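You operate a simulated robot arm through the tools that you are given. There is no shell and no other tool. Be economical: measure what you need, move in short steps, check, and stop when the job is done.

The job below is to be done with a simulated robot arm. You get a single attempt, and the scene is never put back.

TASK
Wake both screens, pump the microscope down and switch the beam on.
Fine: lock the drawer latch before you pump; wait for VACUUM.

The check looks at the end state, three seconds after you hand in, the way a careful person would. Anything else that was tipped, shoved, dropped, spilled or broken makes it a failure.

THE ROBOT
A 6-joint arm with a two-finger parallel gripper on a trunk, on a base that drives. Base frame: it is fixed to the floor where the robot stands at the start and does not move with it; the origin is under the middle of the robot, x ahead of it, y to its left, z up; the surface under the hand at the start is at about z = 76. Lengths are in cm, angles in degrees, forces in N, time in s.
With the tool pointing down near the work surface it reaches from about 36 to 82 cm from the robot's upright axis, wherever it stands. Its first joint turns from -166.0 to 166.0 degrees. Places, roughly: beam key [60, 0, 80]; button of the desk mouse [60, -10, 80]; copy key of the card reader [60, -70, 80]; drawer latch [40, 110, 90]; focus knob of the knob box [60, 10, 80]; hold key of the desk keyboard [60, 40, 80]; left screen [80, 60, 100]; left screen button [80, 40, 90]; light knob of the knob box [60, 10, 80]; mode knob of the knob box [70, 10, 80]; orange key marked clear [70, 40, 80]; place knob of the knob box [70, 30, 80]; right screen [80, 10, 100]; right screen button [80, 0, 90]; round button [50, 100, 130]; save key of the desk keyboard [60, 40, 80]. Payload 3.91 kg.
The TCP is the grasp point between the finger pads, 3 cm short of the fingertips. In the tool frame z runs along the fingers and y along their closing line. The gripper opens to 11 cm. The fingers are 2 cm wide and 1 cm thick; the gripper's body (4.8 by 11.2 cm) begins 5.5 cm behind the TCP.
Orientation is that of the tool frame in the base frame, as [roll, pitch, yaw] about the fixed x, y, z axes, in that order (R = Rz(yaw) Ry(pitch) Rx(roll)). With the fingers straight down and closing along the base's y, the tool's x points along the base's -x, its y along +y and its z along -z.

THE INTERFACE
- The arm moves only by the tool arm_command. Its argument "motion" is a list of rows, each an object of numbers (a shift or turn left out is 0, a gripper value left out holds the last): "grip": the opening, from 0 (shut) to 1 (fully open); "tx", "ty", "tz": the shift along the tool's x, y, z in units of 300 mm (1.0 is 300 mm); "wx", "wy", "wz": the turn, a rotation vector about the tool's x, y, z in units of 120 degrees (1.0 is 120 degrees). In form: [{"grip": .., "tx": .., "ty": .., "tz": .., "wx": .., "wy": .., "wz": ..}, ...]. A call has 1 to 12 rows; each row is the pose to reach, as a shift and turn from the pose commanded when the call began, along the tool's axes at that moment. A call with a number of a shift or a turn outside -1 to 1 is refused whole. A row lasts 0.2 s, in which the tool goes at most 5 cm and 8.6 degrees; a call with a longer step from one row to the next is refused whole, and so is a gripper value outside its range. Where a pose cannot be reached the arm comes as near as it can. A force on the tool above 40 N (or 10 N above the force at the start of the call, whichever is more), or a blocked arm, ends the call early, and 0.2 s more pass. The fingers move at their own pace (about 4.5 cm/s each) and stop on an object; they squeeze with about 33 N. The grip force told is the motor's: it shows also when the fingers shut on nothing. Time passes only in rows, and 0.2 s behind the last, so rows that repeat a pose let the fingers close. The reply holds the time, the measured pose of the TCP, the force on the tool along the base axes, the opening and the grip force, in the units named above and with some noise, with the torque about the TCP (base axes, N m) and any sound that the robot's microphone picked up.
- Cameras (640 x 400 px; columns grow to the right, rows downward): "scene" is now at [0.96, 16.6, 159.22]; the picture's right is [0.36, -0.93, 0.00], its down [-0.42, -0.17, -0.89] and it looks along [0.83, 0.33, -0.45] (base axes); focal length 214 px, centre (320, 200). "wrist" rides on the gripper at [7.7, 0.7, -11.5] in the tool frame; the picture's right is [-0.09, 1.00, 0.00], its down [-0.80, -0.07, -0.59] and it looks along [-0.59, -0.05, 0.80] (tool axes); focal length 270 px, centre (320, 200). There is no depth. A picture from a camera that has moved, and an enlarged one, comes with that camera's place and axes in the base frame and with its lens.
- grab_frame(camera): a new picture of that camera. It takes no simulated time.
- slide_trunk(by): slides the trunk up (or, below 0, down) by that many cm; the arm and the scene camera ride with it, the base frame stays. It gives what a move gives, with no picture.
- roll_base(legs): drives the robot by 1 to 6 legs, each [ahead, turn to the left] in cm and degrees, along the robot's own axes; the way and the turn of a leg run together, so that a leg with both is an arc; at most 150 cm and 180 degrees a leg. The arm and the cameras ride along, it lands a little off, and it stops where it bumps. It gives what a move gives.
- head_to(pan, tilt): turns the head with the scene camera to pan (to the left, within 155 degrees either way) and tilt (down, from -29 to 69), counted from straight ahead of the robot. It gives what a move gives.
- inspect(camera, box): a new picture of the part [left, top, right, bottom] of that camera's present view, enlarged. It takes no simulated time.
- finish_job(): hands the job in; it is judged then, once.

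Go step by step. Nothing tells you exact positions but the pictures and the camera data: compare them with the known pose of the tool, close in by small moves and look again before you grip or let go. The budget is 120 turns and 78 pictures, counting those below and the enlarged ones. Unless the task says otherwise, let go and move clear before handing in, and close with one line.

The tools are called after ">>>" as name(argument=value, ...) on one line, values as JSON. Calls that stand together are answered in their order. arm_command: Moves the arm, as the interface text tells. Its arguments: {"type":"object","properties":{"motion":{"type":"array","items":{"type":"object","properties":{"grip":{"type":"number"},"tx":{"type":"number"},"ty":{"type":"number"},"tz":{"type":"number"},"wx":{"type":"number"},"wy":{"type":"number"},"wz":{"type":"number"}}}}},"required":["motion"]} The other tools are called the same way: slide_trunk (by) slides the trunk up or down; roll_base (legs) drives the base; head_to (pan, tilt) turns the head that bears the scene camera; grab_frame (camera) takes a picture; inspect (camera, box) takes an enlarged picture of a part of a camera's view; finish_job () hands the job in.

At the start:

```text
time_s: 0.0
ee_pos: [34.28, 24.12, 147.18]
tcp_rot: [179.9, 0.0, -179.3]
force: [0.2, 0.0, -0.3]
moment: [0.06, 0.01, 0.02]
opening: 11.0
grasp_force: 0.1
trunk travel left (down, up): [-52.5, 8.5]
robot x, y, heading: [0.12, -2.13, -0.0]
head pan, tilt: [21.5, 26.9]
```

scene: 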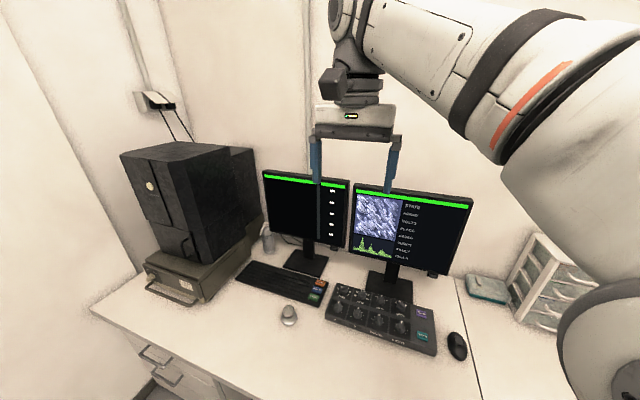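
wrist: 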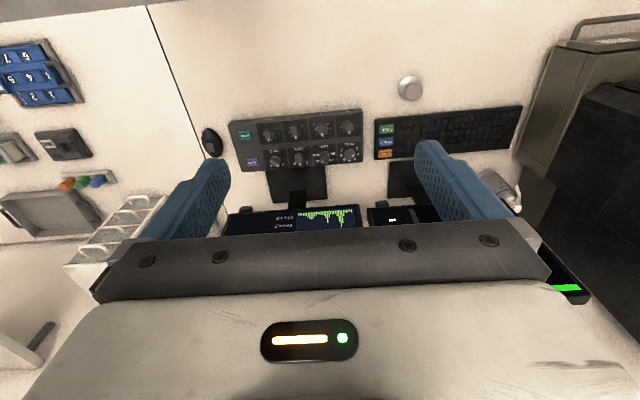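

I see the microscope on the left, two screens, a keyboard, a knob box and a mouse. I'll enlarge the important parts before moving.

>>> inspect(camera="scene", box=[240, 150, 490, 300])

>>> inspect(camera="scene", box=[100, 130, 280, 310])

>>> inspect(camera="scene", box=[230, 240, 480, 370])

```text
2.56 times, centred on (365, 225) of scene
camera zoom: at [0.96, 16.6, 159.22], right [0.36, -0.93, 0.0], down [-0.42, -0.17, -0.89], along [0.83, 0.33, -0.45], focal length 549 px, centre (205, 136)
```

zoom: 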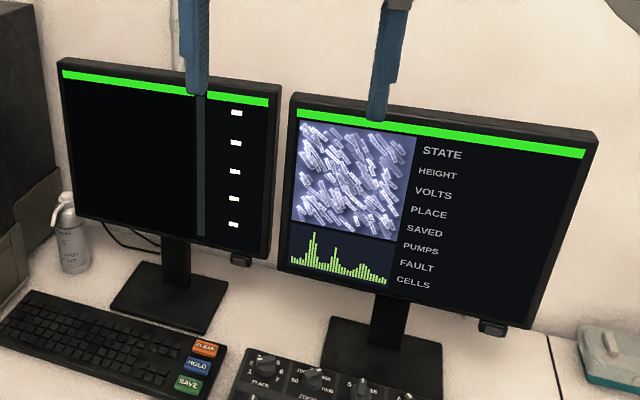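

```text
2.22 times, centred on (190, 220) of scene
camera zoom: at [0.96, 16.6, 159.22], right [0.36, -0.93, 0.0], down [-0.42, -0.17, -0.89], along [0.83, 0.33, -0.45], focal length 477 px, centre (609, 156)
```

zoom: 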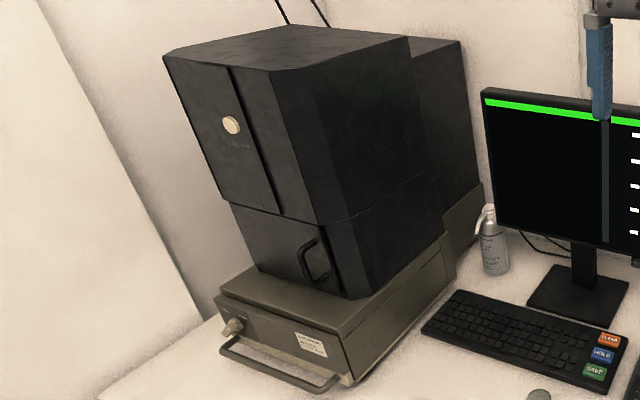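

```text
2.56 times, centred on (355, 305) of scene
camera zoom: at [0.96, 16.6, 159.22], right [0.36, -0.93, 0.0], down [-0.42, -0.17, -0.89], along [0.83, 0.33, -0.45], focal length 549 px, centre (230, -69)
```

zoom: 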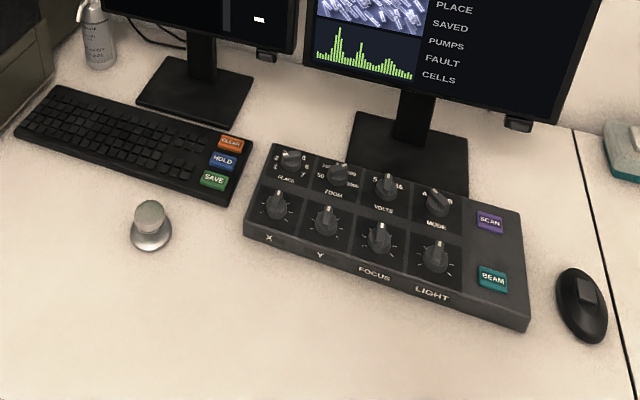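

>>> inspect(camera="scene", box=[310, 235, 360, 266])

>>> inspect(camera="scene", box=[405, 262, 455, 293])

>>> inspect(camera="scene", box=[130, 165, 210, 310])

```text
12.80 times, centred on (335, 250) of scene
camera zoom: at [0.96, 16.6, 159.22], right [0.36, -0.93, 0.0], down [-0.42, -0.17, -0.89], along [0.83, 0.33, -0.45], focal length 2745 px, centre (128, -446)
```

zoom: 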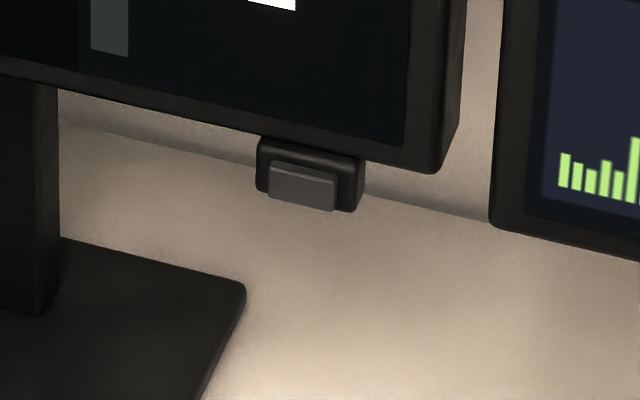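

```text
12.80 times, centred on (430, 278) of scene
camera zoom: at [0.96, 16.6, 159.22], right [0.36, -0.93, 0.0], down [-0.42, -0.17, -0.89], along [0.83, 0.33, -0.45], focal length 2745 px, centre (-1088, -792)
```

zoom: 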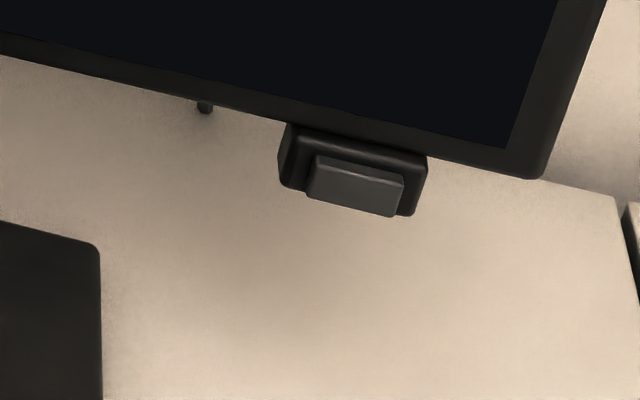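

```text
2.76 times, centred on (170, 238) of scene
camera zoom: at [0.96, 16.6, 159.22], right [0.36, -0.93, 0.0], down [-0.42, -0.17, -0.89], along [0.83, 0.33, -0.45], focal length 592 px, centre (734, 97)
```

zoom: 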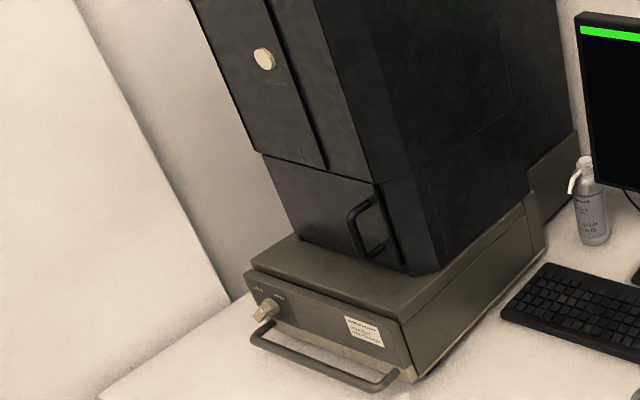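

The buttons face the robot under the bezels, at about (80, 40, 89) on the left and (80, -3, 88) on the right. I'll close the gripper, tilt the tool 45° forward and bring it in front of the left screen.

>>> arm_command(motion=[{"grip": 0, "tx": -0.06, "ty": 0.05, "tz": 0.09, "wy": -0.0375}, {"tx": -0.12, "ty": 0.1, "tz": 0.18, "wy": -0.075}, {"tx": -0.18, "ty": 0.15, "tz": 0.27, "wy": -0.1125}, {"tx": -0.24, "ty": 0.2, "tz": 0.36, "wy": -0.15}, {"tx": -0.3, "ty": 0.25, "tz": 0.45, "wy": -0.1875}, {"tx": -0.36, "ty": 0.3, "tz": 0.54, "wy": -0.225}, {"tx": -0.42, "ty": 0.35, "tz": 0.63, "wy": -0.2625}, {"tx": -0.48, "ty": 0.4, "tz": 0.72, "wy": -0.3}, {"tx": -0.54, "ty": 0.45, "tz": 0.81, "wy": -0.3375}, {"tx": -0.6, "ty": 0.5, "tz": 0.9, "wy": -0.375}])

>>> grab_frame(camera="wrist")

```text
time_s: 2.2
ee_pos: [52.23, 39.44, 120.17]
tcp_rot: [179.9, 45.1, -179.4]
force: [0.2, -0.2, 0.6]
moment: [0.01, 0.0, -0.01]
opening: 0.0
grasp_force: 33.0
trunk travel left (down, up): [-52.5, 8.5]
robot x, y, heading: [0.09, -1.51, -0.1]
head pan, tilt: [21.5, 26.9]
```

```text
69 pictures are left
camera wrist: at [38.69, 39.84, 122.87], right [0.05, 1.0, 0.06], down [0.15, -0.07, 0.99], along [0.99, -0.04, -0.15], focal length 270 px, centre (320, 200)
```

wrist: 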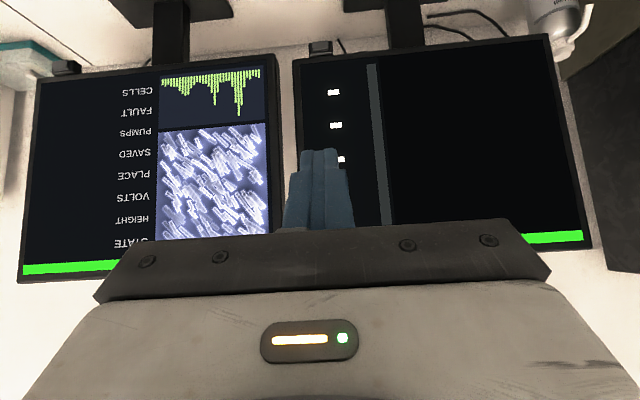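

>>> arm_command(motion=[{"tx": 0.0265, "tz": 0.121}, {"tx": 0.053, "tz": 0.242}, {"tx": 0.0795, "tz": 0.363}, {"tx": 0.106, "tz": 0.484}, {"tx": 0.1325, "tz": 0.605}, {"tx": 0.159, "tz": 0.726}, {"tx": 0.1855, "tz": 0.847}, {"tx": 0.212, "tz": 0.966}])

>>> grab_frame(camera="wrist")

>>> grab_frame(camera="scene")

```text
time_s: 4.0
ee_pos: [68.33, 39.46, 95.31]
tcp_rot: [180.0, 45.0, -179.4]
force: [0.0, 0.5, -0.2]
moment: [0.02, -0.04, 0.01]
opening: 0.0
grasp_force: 32.3
trunk travel left (down, up): [-52.5, 8.5]
robot x, y, heading: [-0.09, -1.95, 0.0]
head pan, tilt: [21.5, 26.9]
```

```text
68 pictures are left
camera wrist: at [54.77, 39.83, 97.89], right [0.05, 1.0, 0.06], down [0.15, -0.07, 0.99], along [0.99, -0.04, -0.15], focal length 270 px, centre (320, 200)
```

wrist: 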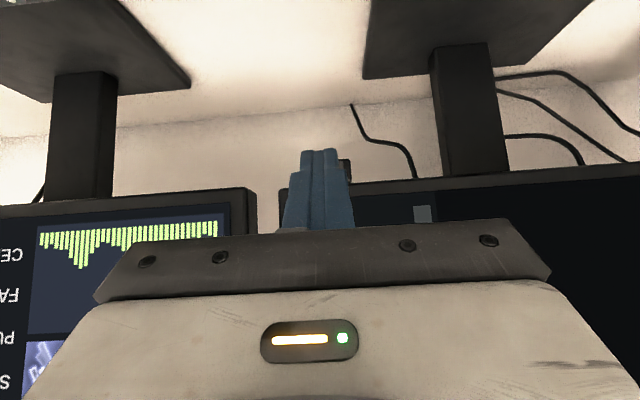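

```text
67 pictures are left
camera scene: at [1.06, 16.63, 159.22], right [0.36, -0.93, 0.0], down [-0.42, -0.17, -0.89], along [0.83, 0.33, -0.45], focal length 214 px, centre (320, 200)
```

scene: 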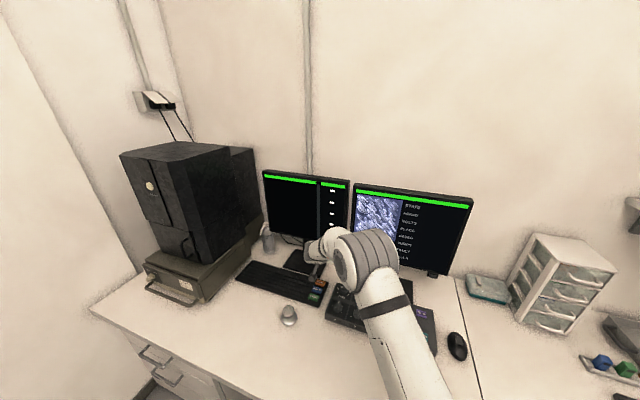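

>>> inspect(camera="wrist", box=[270, 130, 370, 200])

>>> inspect(camera="scene", box=[295, 220, 375, 300])

```text
5.71 times, centred on (320, 165) of wrist
camera zoom: at [54.77, 39.83, 97.89], right [0.05, 1.0, 0.06], down [0.15, -0.07, 0.99], along [0.99, -0.04, -0.15], focal length 1544 px, centre (320, 400)
```

zoom: 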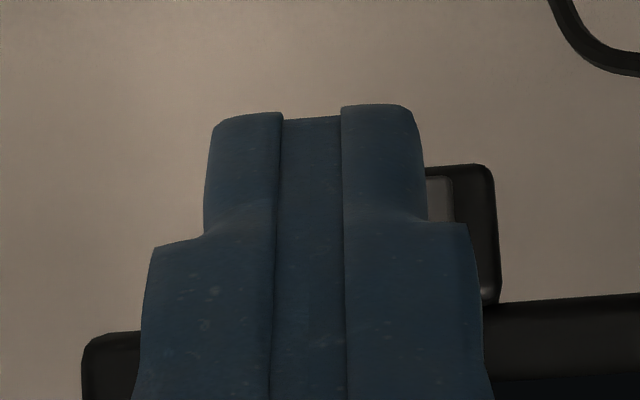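

```text
5.00 times, centred on (335, 260) of scene
camera zoom: at [1.06, 16.63, 159.22], right [0.36, -0.93, 0.0], down [-0.42, -0.17, -0.89], along [0.83, 0.33, -0.45], focal length 1072 px, centre (245, -100)
```

zoom: 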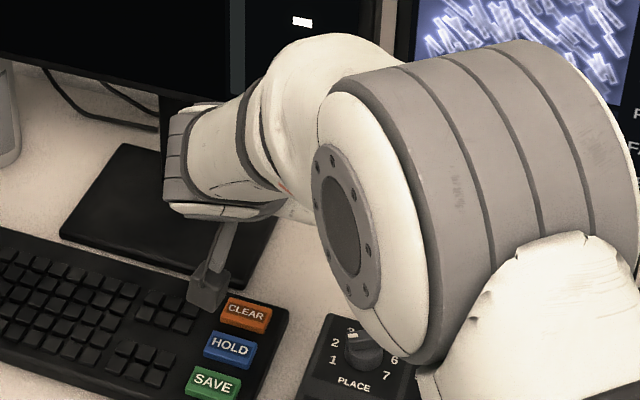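

>>> arm_command(motion=[{"tx": -0.0295, "ty": 0.016, "tz": 0.093}, {"tx": -0.059, "ty": 0.032, "tz": 0.186}])

>>> inspect(camera="wrist", box=[270, 130, 370, 200])

```text
time_s: 4.6
ee_pos: [73.52, 40.48, 92.59]
tcp_rot: [179.9, 44.9, -179.3]
force: [0.3, -0.2, 0.1]
moment: [-0.01, 0.03, 0.01]
opening: 0.0
grasp_force: 32.5
trunk travel left (down, up): [-52.5, 8.5]
robot x, y, heading: [0.07, -1.75, 0.1]
head pan, tilt: [21.5, 26.9]
```

```text
5.71 times, centred on (320, 165) of wrist
camera zoom: at [59.94, 40.93, 95.2], right [0.05, 1.0, 0.06], down [0.15, -0.07, 0.99], along [0.99, -0.04, -0.15], focal length 1544 px, centre (320, 400)
```

zoom: 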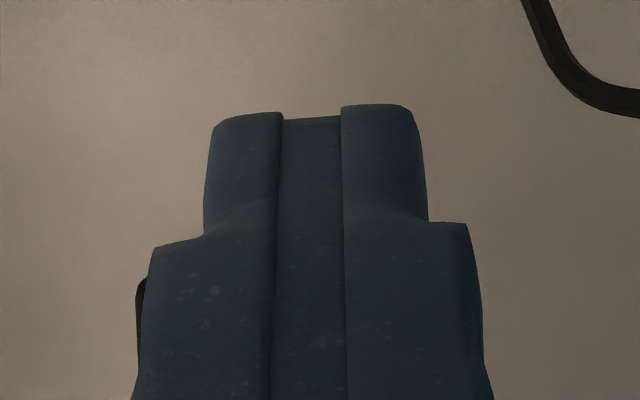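

>>> arm_command(motion=[{"tx": -0.028, "ty": -0.007, "tz": 0.019}, {"tx": -0.052, "ty": -0.007, "tz": 0.042}])

>>> arm_command(motion=[{"tx": -0.006, "tz": 0.006}, {"tx": -0.012, "tz": 0.012}])

```text
time_s: 5.2
ee_pos: [75.54, 40.09, 92.63]
tcp_rot: [-180.0, 45.0, -179.5]
force: [0.3, 0.9, 0.5]
moment: [-0.03, 0.02, 0.01]
opening: 0.0
grasp_force: 32.8
trunk travel left (down, up): [-52.5, 8.5]
robot x, y, heading: [-0.03, -1.78, 0.0]
head pan, tilt: [21.5, 26.9]
```

```text
time_s: 5.8
ee_pos: [75.8, 40.27, 92.7]
tcp_rot: [-180.0, 45.0, -179.4]
force: [-5.0, -0.7, 0.4]
moment: [-0.07, 0.07, -0.03]
opening: 0.0
grasp_force: 32.9
trunk travel left (down, up): [-52.5, 8.5]
robot x, y, heading: [0.12, -1.66, -0.1]
head pan, tilt: [21.5, 26.9]
heard: click
```

A click, with 5 N of force, so the left button went down. I'll back off and look at the screen.

>>> arm_command(motion=[{"tx": 0.03, "tz": -0.03}, {"tx": 0.1, "tz": -0.1}, {"tx": 0.2, "tz": -0.2}])

>>> inspect(camera="scene", box=[240, 150, 490, 300])

>>> grab_frame(camera="wrist")

```text
time_s: 6.6
ee_pos: [67.35, 40.13, 92.88]
tcp_rot: [179.9, 45.1, -179.5]
force: [0.3, 1.0, -0.1]
moment: [0.02, -0.02, -0.03]
opening: 0.0
grasp_force: 33.4
trunk travel left (down, up): [-52.5, 8.5]
robot x, y, heading: [0.06, -2.11, -0.3]
head pan, tilt: [21.5, 26.9]
```

```text
2.56 times, centred on (365, 225) of scene
camera zoom: at [0.9, 16.6, 159.22], right [0.37, -0.93, 0.0], down [-0.42, -0.17, -0.89], along [0.83, 0.33, -0.45], focal length 549 px, centre (205, 136)
```

zoom: 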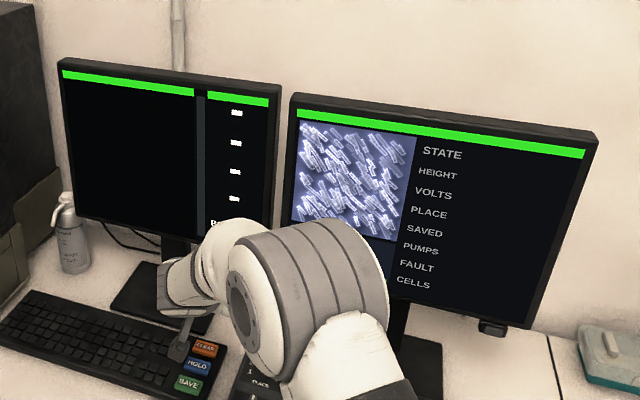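

```text
62 pictures are left
camera wrist: at [53.77, 40.59, 95.47], right [0.05, 1.0, 0.06], down [0.15, -0.07, 0.99], along [0.99, -0.04, -0.15], focal length 270 px, centre (320, 200)
```

wrist: 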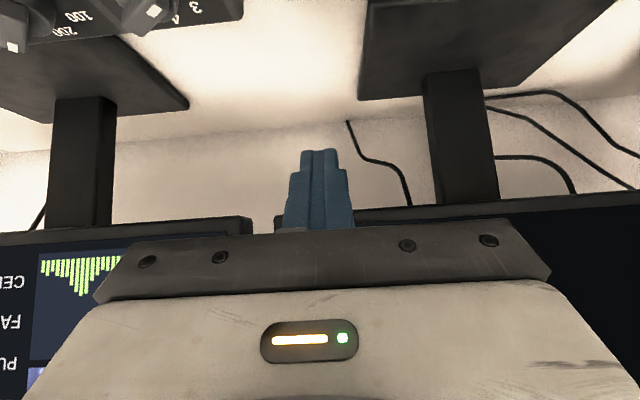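

>>> arm_command(motion=[{"tx": -0.02, "ty": -0.15, "tz": -0.05}, {"tx": -0.02, "ty": -0.3, "tz": -0.05}, {"tx": -0.02, "ty": -0.45, "tz": -0.05}, {"tx": -0.02, "ty": -0.6, "tz": -0.05}, {"tx": -0.02, "ty": -0.75, "tz": -0.05}, {"tx": -0.02, "ty": -0.9, "tz": -0.05}])

>>> arm_command(motion=[{"ty": -0.15}, {"ty": -0.3}, {"ty": -0.45}, {"ty": -0.54}])

>>> inspect(camera="wrist", box=[220, 60, 420, 200])

>>> inspect(camera="scene", box=[240, 150, 490, 300])

```text
time_s: 8.0
ee_pos: [66.91, 13.06, 94.15]
tcp_rot: [179.8, 44.9, -179.5]
force: [0.0, -0.8, -1.2]
moment: [0.03, 0.0, 0.0]
opening: 0.02
grasp_force: 32.9
trunk travel left (down, up): [-52.5, 8.5]
robot x, y, heading: [-0.19, -1.78, 0.0]
head pan, tilt: [21.5, 26.9]
```

```text
time_s: 9.0
ee_pos: [66.91, 3.83, 94.13]
tcp_rot: [-179.5, 44.8, -179.5]
force: [-0.8, 0.0, -0.3]
moment: [0.01, -0.02, 0.04]
opening: 0.0
grasp_force: 32.6
out of reach, approached as far as the arm can: row 3, 4
trunk travel left (down, up): [-52.5, 8.5]
robot x, y, heading: [0.35, -1.83, -0.1]
head pan, tilt: [21.5, 26.9]
```

```text
2.86 times, centred on (320, 130) of wrist
camera zoom: at [53.3, 4.24, 96.78], right [0.06, 1.0, 0.05], down [0.15, -0.06, 0.99], along [0.99, -0.05, -0.15], focal length 772 px, centre (320, 400)
```

zoom: 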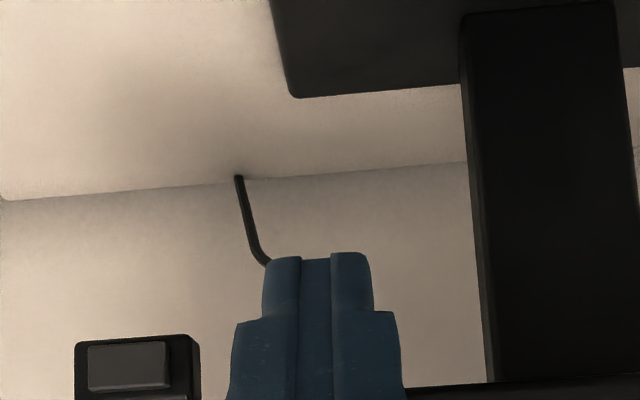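

```text
2.56 times, centred on (365, 225) of scene
camera zoom: at [0.98, 16.61, 159.22], right [0.37, -0.93, 0.0], down [-0.42, -0.17, -0.89], along [0.83, 0.33, -0.45], focal length 549 px, centre (205, 136)
```

zoom: 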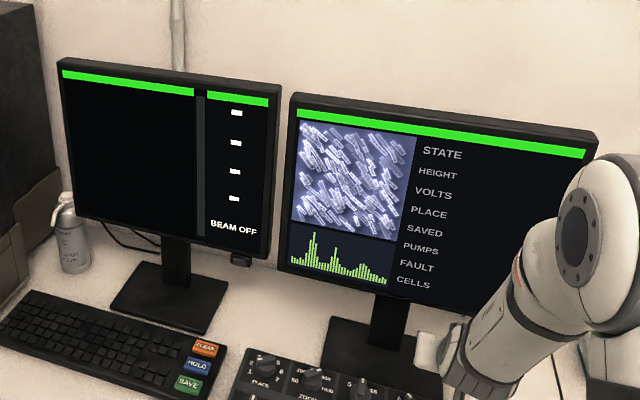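

The left screen woke and shows "BEAM OFF". The arm stopped short of the right button, at about (78.5, -3.2, 91.2), so I'll test whether a small yaw frees it.

>>> arm_command(motion=[{"wx": 0.044, "wz": 0.044, "ty": -0.05}, {"wx": 0.088, "wz": 0.088, "ty": -0.1}, {"wx": 0.088, "wz": 0.088, "ty": -0.2}])

```text
time_s: 9.8
ee_pos: [67.03, -2.45, 94.13]
tcp_rot: [179.9, 45.0, 165.5]
force: [0.4, -0.2, 0.1]
moment: [0.0, -0.01, -0.02]
opening: 0.0
grasp_force: 32.9
trunk travel left (down, up): [-52.5, 8.5]
robot x, y, heading: [-0.2, -1.78, -0.3]
head pan, tilt: [21.5, 26.9]
```

>>> arm_command(motion=[{"tx": -0.036, "ty": 0.013, "tz": 0.069}, {"tx": -0.072, "ty": 0.026, "tz": 0.138}])

>>> inspect(camera="wrist", box=[260, 130, 380, 210])

```text
time_s: 10.4
ee_pos: [71.56, -2.64, 92.68]
tcp_rot: [-180.0, 44.8, 165.7]
force: [-0.2, -0.2, -0.4]
moment: [0.0, -0.02, 0.01]
opening: 0.0
grasp_force: 32.7
trunk travel left (down, up): [-52.5, 8.5]
robot x, y, heading: [-0.23, -1.89, 0.1]
head pan, tilt: [21.5, 26.9]
```

```text
5.00 times, centred on (320, 170) of wrist
camera zoom: at [58.51, 1.14, 95.37], right [0.31, 0.95, 0.06], down [0.12, -0.1, 0.99], along [0.94, -0.3, -0.15], focal length 1351 px, centre (320, 350)
```

zoom: 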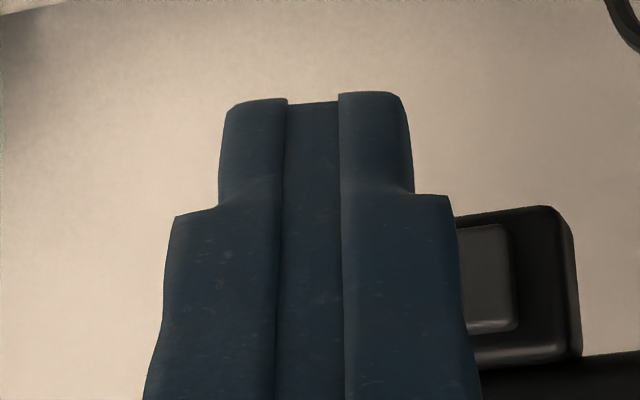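

>>> arm_command(motion=[{"tx": -0.025, "ty": 0.011, "tz": 0.025}, {"tx": -0.05, "ty": 0.022, "tz": 0.05}])

>>> arm_command(motion=[{"tx": -0.006, "ty": 0.002, "tz": 0.006}, {"tx": -0.012, "ty": 0.004, "tz": 0.012}])

>>> inspect(camera="wrist", box=[260, 130, 380, 210])

```text
time_s: 11.0
ee_pos: [73.84, -2.62, 92.83]
tcp_rot: [179.9, 45.0, 165.6]
force: [-1.6, -0.4, -0.1]
moment: [0.02, 0.0, -0.02]
opening: 0.0
grasp_force: 33.1
trunk travel left (down, up): [-52.5, 8.5]
robot x, y, heading: [0.03, -1.76, -0.1]
head pan, tilt: [21.5, 26.9]
```

```text
time_s: 11.6
ee_pos: [74.19, -2.65, 92.71]
tcp_rot: [-179.9, 45.0, 165.6]
force: [-0.4, -0.5, 0.0]
moment: [-0.01, 0.0, -0.01]
opening: 0.0
grasp_force: 33.1
trunk travel left (down, up): [-52.5, 8.5]
robot x, y, heading: [0.03, -1.74, -0.2]
head pan, tilt: [21.5, 26.9]
```

```text
5.00 times, centred on (320, 170) of wrist
camera zoom: at [61.22, 1.26, 95.4], right [0.31, 0.95, 0.06], down [0.12, -0.11, 0.99], along [0.94, -0.3, -0.15], focal length 1351 px, centre (320, 350)
```

zoom: 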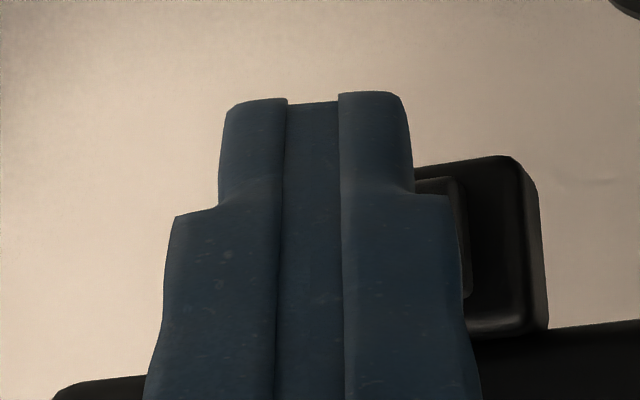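

>>> arm_command(motion=[{"tx": -0.006, "ty": 0.002, "tz": 0.006}, {"tx": -0.011, "ty": 0.004, "tz": 0.011}])

>>> arm_command(motion=[{"tx": -0.004, "ty": 0.001, "tz": 0.004}, {"tx": -0.008, "ty": 0.003, "tz": 0.008}])

```text
time_s: 12.2
ee_pos: [74.58, -2.7, 92.77]
tcp_rot: [-180.0, 45.0, 165.6]
force: [-4.2, 0.5, -1.2]
moment: [0.0, 0.06, 0.01]
opening: 0.03
grasp_force: 32.9
trunk travel left (down, up): [-52.5, 8.5]
robot x, y, heading: [0.07, -1.78, -0.2]
head pan, tilt: [21.5, 26.9]
heard: click
```

```text
time_s: 12.8
ee_pos: [74.82, -2.68, 92.76]
tcp_rot: [179.9, 44.9, 165.5]
force: [-25.2, 0.1, -0.8]
moment: [-0.02, 0.39, 0.05]
opening: 0.0
grasp_force: 33.3
trunk travel left (down, up): [-52.5, 8.5]
robot x, y, heading: [-0.17, -1.83, -0.2]
head pan, tilt: [21.5, 26.9]
```

Clicked. I'll back off, rise and check both screens.

>>> arm_command(motion=[{"tx": 0.02, "ty": -0.007, "tz": -0.02}, {"tx": 0.1, "ty": -0.036, "tz": -0.1}, {"tx": 0.15, "ty": -0.05, "tz": -0.2}, {"tx": 0.15, "ty": -0.05, "tz": -0.3}])

>>> inspect(camera="scene", box=[240, 150, 490, 300])

>>> grab_frame(camera="wrist")

```text
time_s: 13.8
ee_pos: [65.49, -1.69, 96.03]
tcp_rot: [-180.0, 45.1, 165.7]
force: [0.5, -0.1, 0.4]
moment: [0.01, 0.0, 0.01]
opening: 0.0
grasp_force: 33.2
trunk travel left (down, up): [-52.5, 8.5]
robot x, y, heading: [-0.22, -2.09, -0.1]
head pan, tilt: [21.5, 26.9]
```

```text
2.56 times, centred on (365, 225) of scene
camera zoom: at [0.92, 16.59, 159.22], right [0.37, -0.93, 0.0], down [-0.42, -0.17, -0.89], along [0.83, 0.33, -0.45], focal length 549 px, centre (205, 136)
```

zoom: 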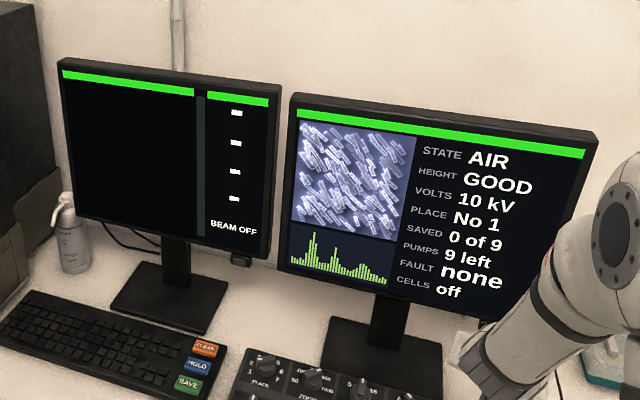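

```text
56 pictures are left
camera wrist: at [52.38, 2.15, 98.62], right [0.31, 0.95, 0.06], down [0.12, -0.1, 0.99], along [0.94, -0.3, -0.15], focal length 270 px, centre (320, 200)
```

wrist: 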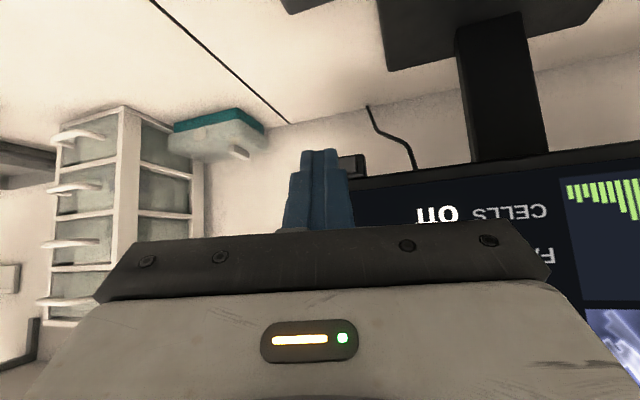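

Both screens are awake, and STATE is AIR. Next is the latch, near (37, 110), and I need to drive to reach it. First I'll retract the arm and look at the floor space to the left.

>>> arm_command(motion=[{"tx": 0.0, "tz": -0.15}, {"tz": -0.3}, {"tz": -0.45}, {"tz": -0.6}, {"tz": -0.75}, {"tz": -0.9}])

>>> head_to(pan=90, tilt=35)

>>> grab_frame(camera="scene")

>>> head_to(pan=150, tilt=35)

>>> grab_frame(camera="scene")

```text
time_s: 15.2
ee_pos: [46.85, 3.01, 115.14]
tcp_rot: [-180.0, 44.9, 165.6]
force: [-1.2, 1.1, -0.4]
moment: [-0.03, -0.04, 0.0]
opening: 0.0
grasp_force: 33.4
trunk travel left (down, up): [-52.5, 8.5]
robot x, y, heading: [-0.02, -1.51, 0.1]
head pan, tilt: [21.5, 26.9]
```

```text
time_s: 16.6
ee_pos: [47.01, 3.13, 115.02]
tcp_rot: [179.9, 45.0, 165.5]
force: [0.0, 0.4, -0.7]
moment: [0.0, 0.01, -0.03]
opening: 0.0
grasp_force: 33.3
trunk travel left (down, up): [-52.5, 8.5]
robot x, y, heading: [-0.0, -1.59, -0.0]
head pan, tilt: [90.0, 35.0]
```

```text
55 pictures are left
camera scene: at [-7.55, 22.06, 157.95], right [1.0, 0.0, 0.0], down [0.0, -0.57, -0.82], along [0.0, 0.82, -0.57], focal length 214 px, centre (320, 200)
```

scene: 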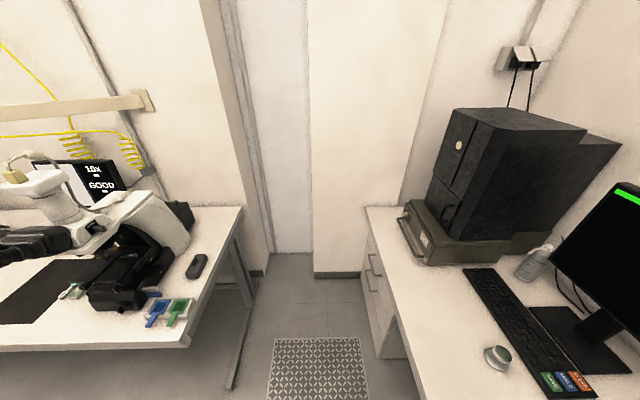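

```text
time_s: 17.9
ee_pos: [46.99, 2.91, 115.1]
tcp_rot: [180.0, 45.1, 165.6]
force: [0.1, -0.3, -0.3]
moment: [0.01, 0.0, -0.03]
opening: 0.0
grasp_force: 32.9
trunk travel left (down, up): [-52.5, 8.5]
robot x, y, heading: [0.04, -1.62, -0.2]
head pan, tilt: [150.0, 35.0]
```

```text
54 pictures are left
camera scene: at [-15.19, 17.67, 157.95], right [0.5, 0.87, 0.0], down [0.5, -0.29, -0.82], along [-0.71, 0.41, -0.57], focal length 214 px, centre (320, 200)
```

scene: 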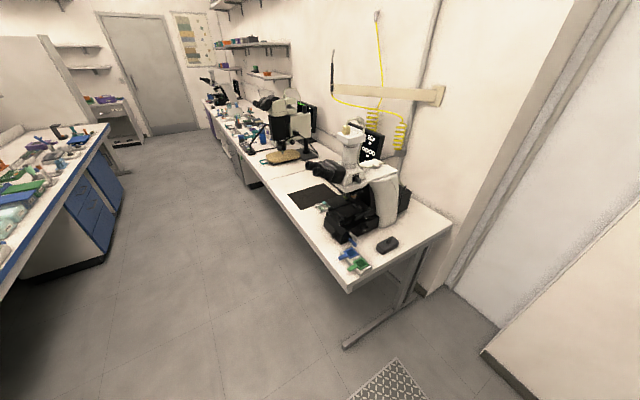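

>>> head_to(pan=-100, tilt=35)

>>> grab_frame(camera="scene")

```text
time_s: 21.4
ee_pos: [47.07, 2.99, 114.98]
tcp_rot: [180.0, 45.1, 165.6]
force: [0.3, -0.7, 0.1]
moment: [0.02, 0.01, -0.02]
opening: 0.0
grasp_force: 33.3
trunk travel left (down, up): [-52.5, 8.5]
robot x, y, heading: [-0.12, -1.53, -0.0]
head pan, tilt: [-100.0, 35.0]
```

```text
53 pictures are left
camera scene: at [-9.11, 4.58, 157.95], right [-0.98, 0.17, 0.0], down [0.1, 0.56, -0.82], along [-0.14, -0.81, -0.57], focal length 214 px, centre (320, 200)
```

scene: 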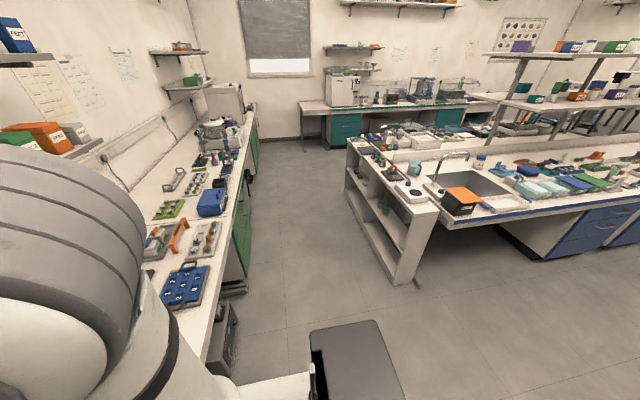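

>>> head_to(pan=-130, tilt=60)

>>> grab_frame(camera="scene")

>>> head_to(pan=110, tilt=65)

>>> grab_frame(camera="scene")

```text
time_s: 22.4
ee_pos: [47.11, 2.98, 115.07]
tcp_rot: [180.0, 45.1, 165.7]
force: [0.0, 0.3, -0.9]
moment: [0.0, 0.04, -0.01]
opening: 0.01
grasp_force: 33.4
trunk travel left (down, up): [-52.5, 8.5]
robot x, y, heading: [-0.47, -1.65, -0.1]
head pan, tilt: [-130.0, 60.0]
```

```text
52 pictures are left
camera scene: at [-11.86, 8.14, 154.53], right [-0.77, 0.64, 0.0], down [0.56, 0.66, -0.5], along [-0.32, -0.38, -0.87], focal length 214 px, centre (320, 200)
```

scene: 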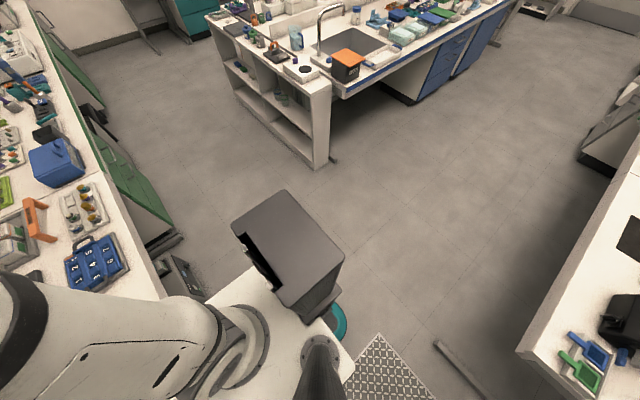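

```text
time_s: 25.8
ee_pos: [47.09, 2.94, 115.08]
tcp_rot: [-180.0, 45.0, 165.6]
force: [-0.1, -0.3, -0.2]
moment: [0.01, -0.01, 0.03]
opening: 0.0
grasp_force: 33.1
trunk travel left (down, up): [-52.5, 8.5]
robot x, y, heading: [-0.06, -1.66, 0.0]
head pan, tilt: [110.0, 65.0]
```

```text
51 pictures are left
camera scene: at [-9.64, 18.96, 153.96], right [0.94, 0.34, 0.0], down [0.31, -0.85, -0.42], along [-0.14, 0.4, -0.91], focal length 214 px, centre (320, 200)
```

scene: 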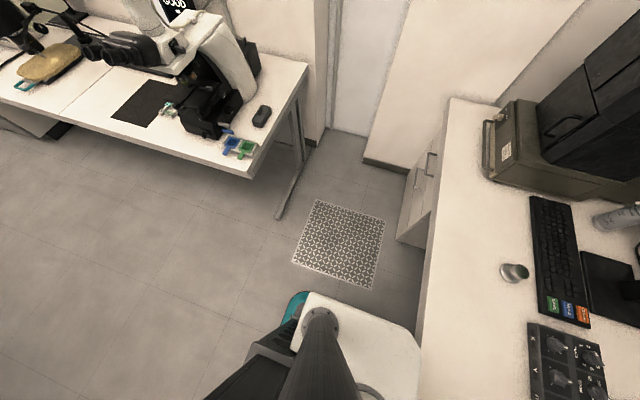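

The robot's base is long, with the dark box at its rear, and there is a corridor in front of the microscope. I'll back out, turn left and drive to about (-18, 52).

>>> roll_base(legs=[[-30, 0], [0, 75]])

>>> head_to(pan=-40, tilt=35)

```text
time_s: 31.0
ee_pos: [-22.67, 44.72, 115.14]
tcp_rot: [180.0, 45.0, -119.3]
force: [0.7, 0.2, 0.1]
moment: [-0.01, -0.06, -0.03]
opening: 0.01
grasp_force: 32.9
trunk travel left (down, up): [-52.5, 8.5]
robot x, y, heading: [-29.7, -2.01, 74.5]
head pan, tilt: [110.0, 65.0]
```

```text
time_s: 33.4
ee_pos: [-22.57, 44.8, 114.99]
tcp_rot: [-179.9, 45.0, -119.2]
force: [0.3, 0.5, 0.4]
moment: [-0.01, 0.01, -0.01]
opening: 0.0
grasp_force: 32.5
trunk travel left (down, up): [-52.5, 8.5]
robot x, y, heading: [-29.43, -1.87, 74.4]
head pan, tilt: [-40.0, 35.0]
```

>>> roll_base(legs=[[55, 0]])

>>> grab_frame(camera="scene")

```text
time_s: 36.5
ee_pos: [-8.22, 97.81, 115.11]
tcp_rot: [180.0, 45.0, -119.0]
force: [-0.1, 0.2, -0.6]
moment: [-0.01, 0.05, -0.02]
opening: 0.01
grasp_force: 33.2
trunk travel left (down, up): [-52.5, 8.5]
robot x, y, heading: [-15.38, 50.96, 74.9]
head pan, tilt: [-40.0, 35.0]
```

```text
50 pictures are left
camera scene: at [-24.75, 52.91, 157.95], right [0.57, -0.82, 0.0], down [-0.47, -0.33, -0.82], along [0.67, 0.47, -0.57], focal length 214 px, centre (320, 200)
```

scene: 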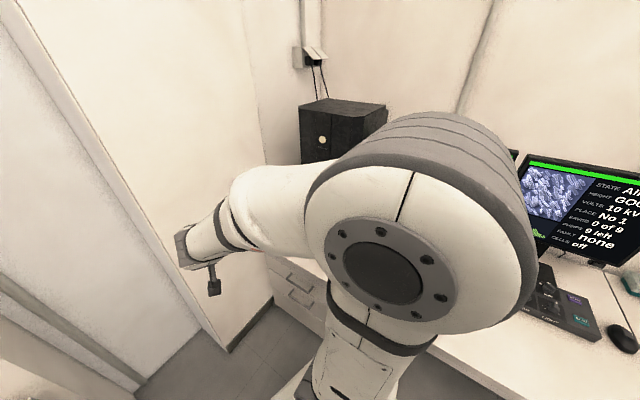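

>>> arm_command(motion=[{"tx": -0.029, "ty": -0.064, "tz": 0.088, "wx": 0.045, "wz": 0.045}, {"tx": -0.058, "ty": -0.128, "tz": 0.176, "wx": 0.09, "wz": 0.09}, {"tx": -0.087, "ty": -0.191, "tz": 0.264, "wx": 0.135, "wz": 0.135}, {"tx": -0.117, "ty": -0.255, "tz": 0.353, "wx": 0.18, "wz": 0.18}, {"tx": -0.146, "ty": -0.319, "tz": 0.441, "wx": 0.225, "wz": 0.225}, {"tx": -0.175, "ty": -0.383, "tz": 0.529, "wx": 0.27, "wz": 0.27}, {"tx": -0.204, "ty": -0.446, "tz": 0.617, "wx": 0.315, "wz": 0.315}, {"tx": -0.233, "ty": -0.51, "tz": 0.705, "wx": 0.359, "wz": 0.359}])

>>> grab_frame(camera="wrist")

>>> grab_frame(camera="scene")

```text
time_s: 38.3
ee_pos: [14.85, 107.96, 104.92]
tcp_rot: [-179.9, 45.0, 179.9]
force: [0.9, -0.2, -0.8]
moment: [-0.05, -0.04, -0.02]
opening: 0.0
grasp_force: 32.8
trunk travel left (down, up): [-52.5, 8.5]
robot x, y, heading: [-15.76, 51.2, 75.0]
head pan, tilt: [-40.0, 35.0]
```

```text
49 pictures are left
camera wrist: at [1.34, 108.37, 107.57], right [0.06, 1.0, 0.06], down [0.15, -0.07, 0.99], along [0.99, -0.05, -0.15], focal length 270 px, centre (320, 200)
```

wrist: 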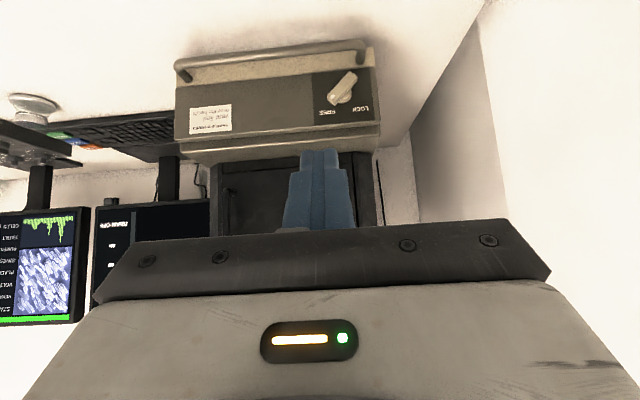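

```text
48 pictures are left
camera scene: at [-24.7, 52.97, 157.95], right [0.57, -0.82, 0.0], down [-0.47, -0.33, -0.82], along [0.67, 0.47, -0.57], focal length 214 px, centre (320, 200)
```

scene: 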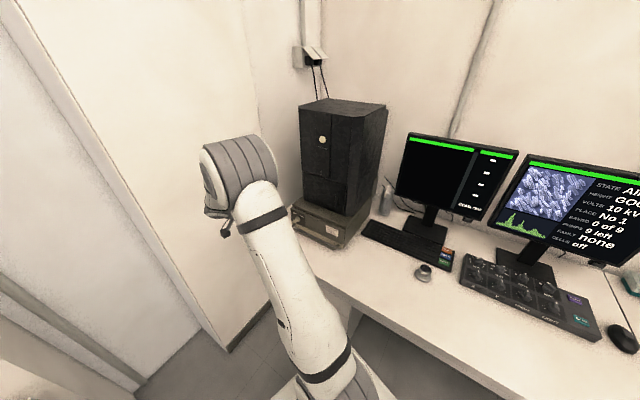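

>>> inspect(camera="wrist", box=[280, 50, 400, 130])

>>> inspect(camera="scene", box=[280, 90, 400, 250])

```text
5.00 times, centred on (340, 90) of wrist
camera zoom: at [1.34, 108.37, 107.57], right [0.06, 1.0, 0.06], down [0.15, -0.07, 0.99], along [0.99, -0.05, -0.15], focal length 1351 px, centre (220, 750)
```

zoom: 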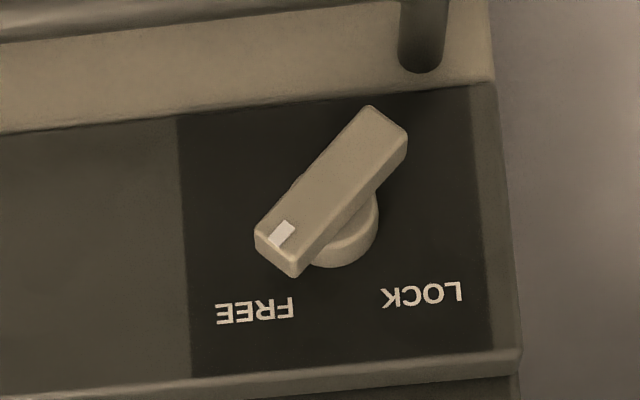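

```text
2.50 times, centred on (340, 170) of scene
camera zoom: at [-24.7, 52.97, 157.95], right [0.57, -0.82, 0.0], down [-0.47, -0.33, -0.82], along [0.67, 0.47, -0.57], focal length 536 px, centre (270, 275)
```

zoom: 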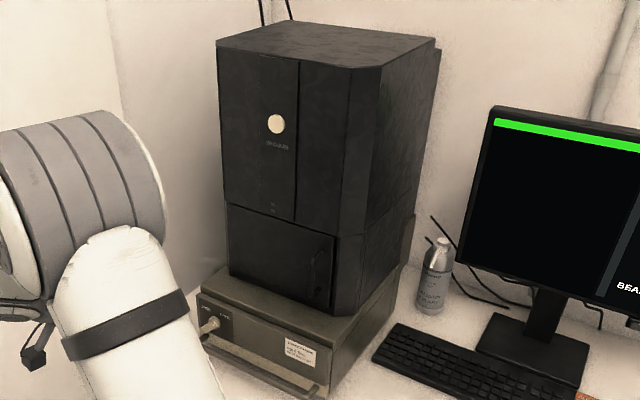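

The latch points to FREE and LOCK is on the other side, a 90° turn counterclockwise seen from the front. I'll grip its bar at about (36.8, 110.7, 86.3) with the tool rolled 45° to match the bar.

>>> arm_command(motion=[{"wy": -0.0625, "grip": 0.32}, {"wy": -0.125}])

>>> arm_command(motion=[{"tx": 0.033, "ty": 0.011, "tz": 0.077, "wx": -0.031, "wz": 0.054}, {"tx": 0.065, "ty": 0.022, "tz": 0.153, "wx": -0.0625, "wz": 0.108}, {"tx": 0.098, "ty": 0.033, "tz": 0.23, "wx": -0.094, "wz": 0.1625}, {"tx": 0.131, "ty": 0.045, "tz": 0.307, "wx": -0.125, "wz": 0.2167}, {"tx": 0.163, "ty": 0.056, "tz": 0.383, "wx": -0.156, "wz": 0.271}, {"tx": 0.196, "ty": 0.067, "tz": 0.46, "wx": -0.1875, "wz": 0.325}])

>>> grab_frame(camera="wrist")

```text
time_s: 38.9
ee_pos: [14.88, 107.83, 104.94]
tcp_rot: [179.9, 60.1, 179.9]
force: [-0.1, 0.3, -0.6]
moment: [-0.05, 0.03, 0.02]
opening: 3.53
grasp_force: 0.2
trunk travel left (down, up): [-52.5, 8.5]
robot x, y, heading: [-15.43, 51.05, 74.7]
head pan, tilt: [-40.0, 35.0]
```

```text
time_s: 40.3
ee_pos: [27.38, 120.74, 102.03]
tcp_rot: [123.3, 40.3, 131.8]
force: [0.1, -0.1, -0.2]
moment: [-0.01, 0.02, -0.04]
opening: 3.52
grasp_force: 0.2
out of reach, approached as far as the arm can: row 4, 5, 6
trunk travel left (down, up): [-52.5, 8.5]
robot x, y, heading: [-15.65, 51.23, 74.7]
head pan, tilt: [-40.0, 35.0]
```

```text
45 pictures are left
camera wrist: at [13.57, 122.15, 102.22], right [0.09, 0.71, 0.69], down [-0.11, -0.69, 0.72], along [0.99, -0.14, 0.01], focal length 270 px, centre (320, 200)
```

wrist: 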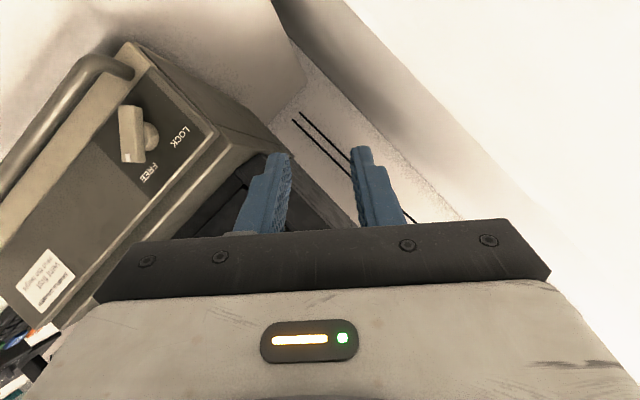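

The arm can't take that roll from here, so I'll return to the level roll. I'll swing the latch by pushing its upper end with closed fingertips instead.

>>> arm_command(motion=[{"tx": -0.008, "ty": -0.063, "tz": -0.05, "wx": 0.031, "wz": -0.054, "grip": 0}, {"tx": -0.016, "ty": -0.126, "tz": -0.1, "wx": 0.0625, "wz": -0.108}, {"tx": -0.024, "ty": -0.189, "tz": -0.15, "wx": 0.094, "wz": -0.1625}, {"tx": -0.032, "ty": -0.252, "tz": -0.2, "wx": 0.125, "wz": -0.2167}, {"tx": -0.04, "ty": -0.315, "tz": -0.25, "wx": 0.156, "wz": -0.271}, {"tx": -0.047, "ty": -0.377, "tz": -0.296, "wx": 0.1875, "wz": -0.325}])

>>> grab_frame(camera="wrist")

```text
time_s: 41.7
ee_pos: [19.82, 108.63, 99.45]
tcp_rot: [-169.9, 57.4, -173.0]
force: [0.3, -0.2, 0.4]
moment: [-0.02, 0.02, -0.02]
opening: 0.02
grasp_force: 33.3
trunk travel left (down, up): [-52.5, 8.5]
robot x, y, heading: [-15.53, 51.21, 74.9]
head pan, tilt: [-40.0, 35.0]
```

```text
44 pictures are left
camera wrist: at [6.0, 109.49, 98.95], right [0.07, 1.0, -0.02], down [-0.08, 0.02, 1.0], along [0.99, -0.07, 0.08], focal length 270 px, centre (320, 200)
```

wrist: 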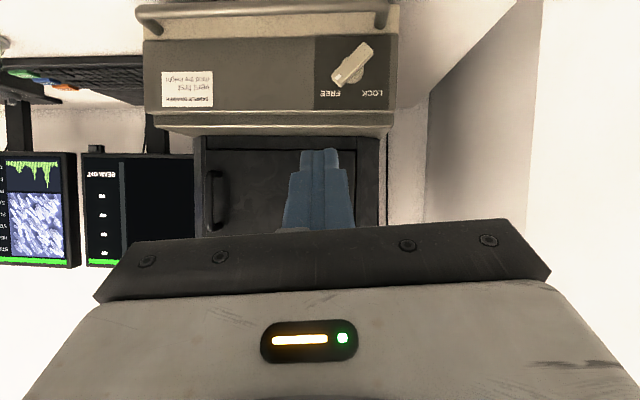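

>>> inspect(camera="wrist", box=[300, 20, 420, 120])

>>> inspect(camera="scene", box=[270, 190, 350, 260])

```text
4.00 times, centred on (360, 70) of wrist
camera zoom: at [6.0, 109.49, 98.95], right [0.07, 1.0, -0.02], down [-0.08, 0.02, 1.0], along [0.99, -0.07, 0.08], focal length 1081 px, centre (160, 720)
```

zoom: 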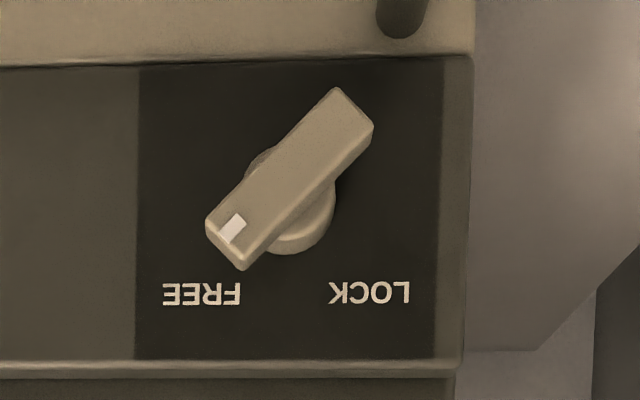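

```text
5.71 times, centred on (310, 225) of scene
camera zoom: at [-24.76, 52.89, 157.95], right [0.57, -0.82, 0.0], down [-0.47, -0.33, -0.82], along [0.67, 0.47, -0.57], focal length 1226 px, centre (377, 57)
```

zoom: 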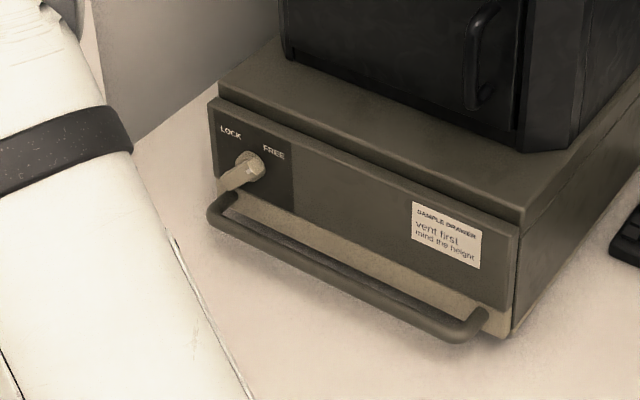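

>>> arm_command(motion=[{"tx": 0.049, "ty": 0.002, "tz": 0.117}, {"tx": 0.098, "ty": 0.004, "tz": 0.234}, {"tx": 0.147, "ty": 0.005, "tz": 0.35}, {"tx": 0.196, "ty": 0.007, "tz": 0.467}])

>>> grab_frame(camera="wrist")

>>> inspect(camera="scene", box=[270, 190, 350, 260])

```text
time_s: 42.7
ee_pos: [28.61, 107.54, 86.82]
tcp_rot: [-170.2, 57.3, -173.1]
force: [-0.2, -0.6, -0.1]
moment: [0.01, -0.03, 0.02]
opening: 0.0
grasp_force: 32.7
trunk travel left (down, up): [-52.5, 8.5]
robot x, y, heading: [-15.64, 51.21, 75.2]
head pan, tilt: [-40.0, 35.0]
```

```text
41 pictures are left
camera wrist: at [14.81, 108.43, 86.36], right [0.07, 1.0, -0.02], down [-0.08, 0.02, 1.0], along [0.99, -0.07, 0.08], focal length 270 px, centre (320, 200)
```

wrist: 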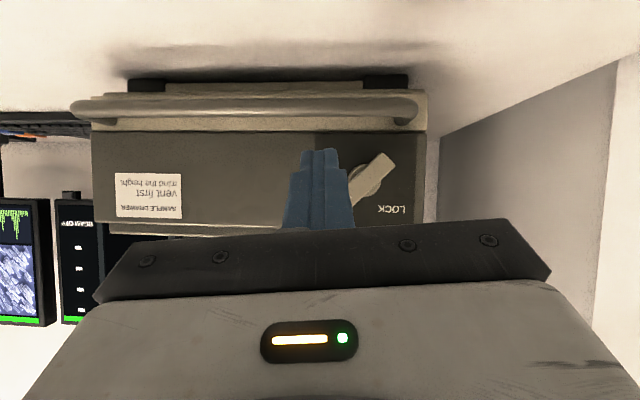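

```text
5.71 times, centred on (310, 225) of scene
camera zoom: at [-24.7, 52.94, 157.96], right [0.57, -0.82, 0.0], down [-0.47, -0.33, -0.82], along [0.67, 0.47, -0.57], focal length 1226 px, centre (377, 57)
```

zoom: 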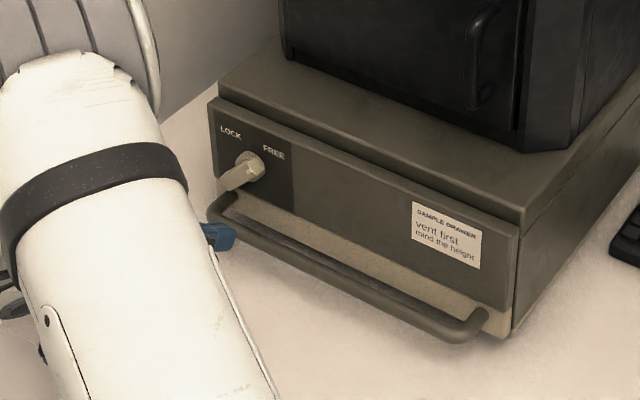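

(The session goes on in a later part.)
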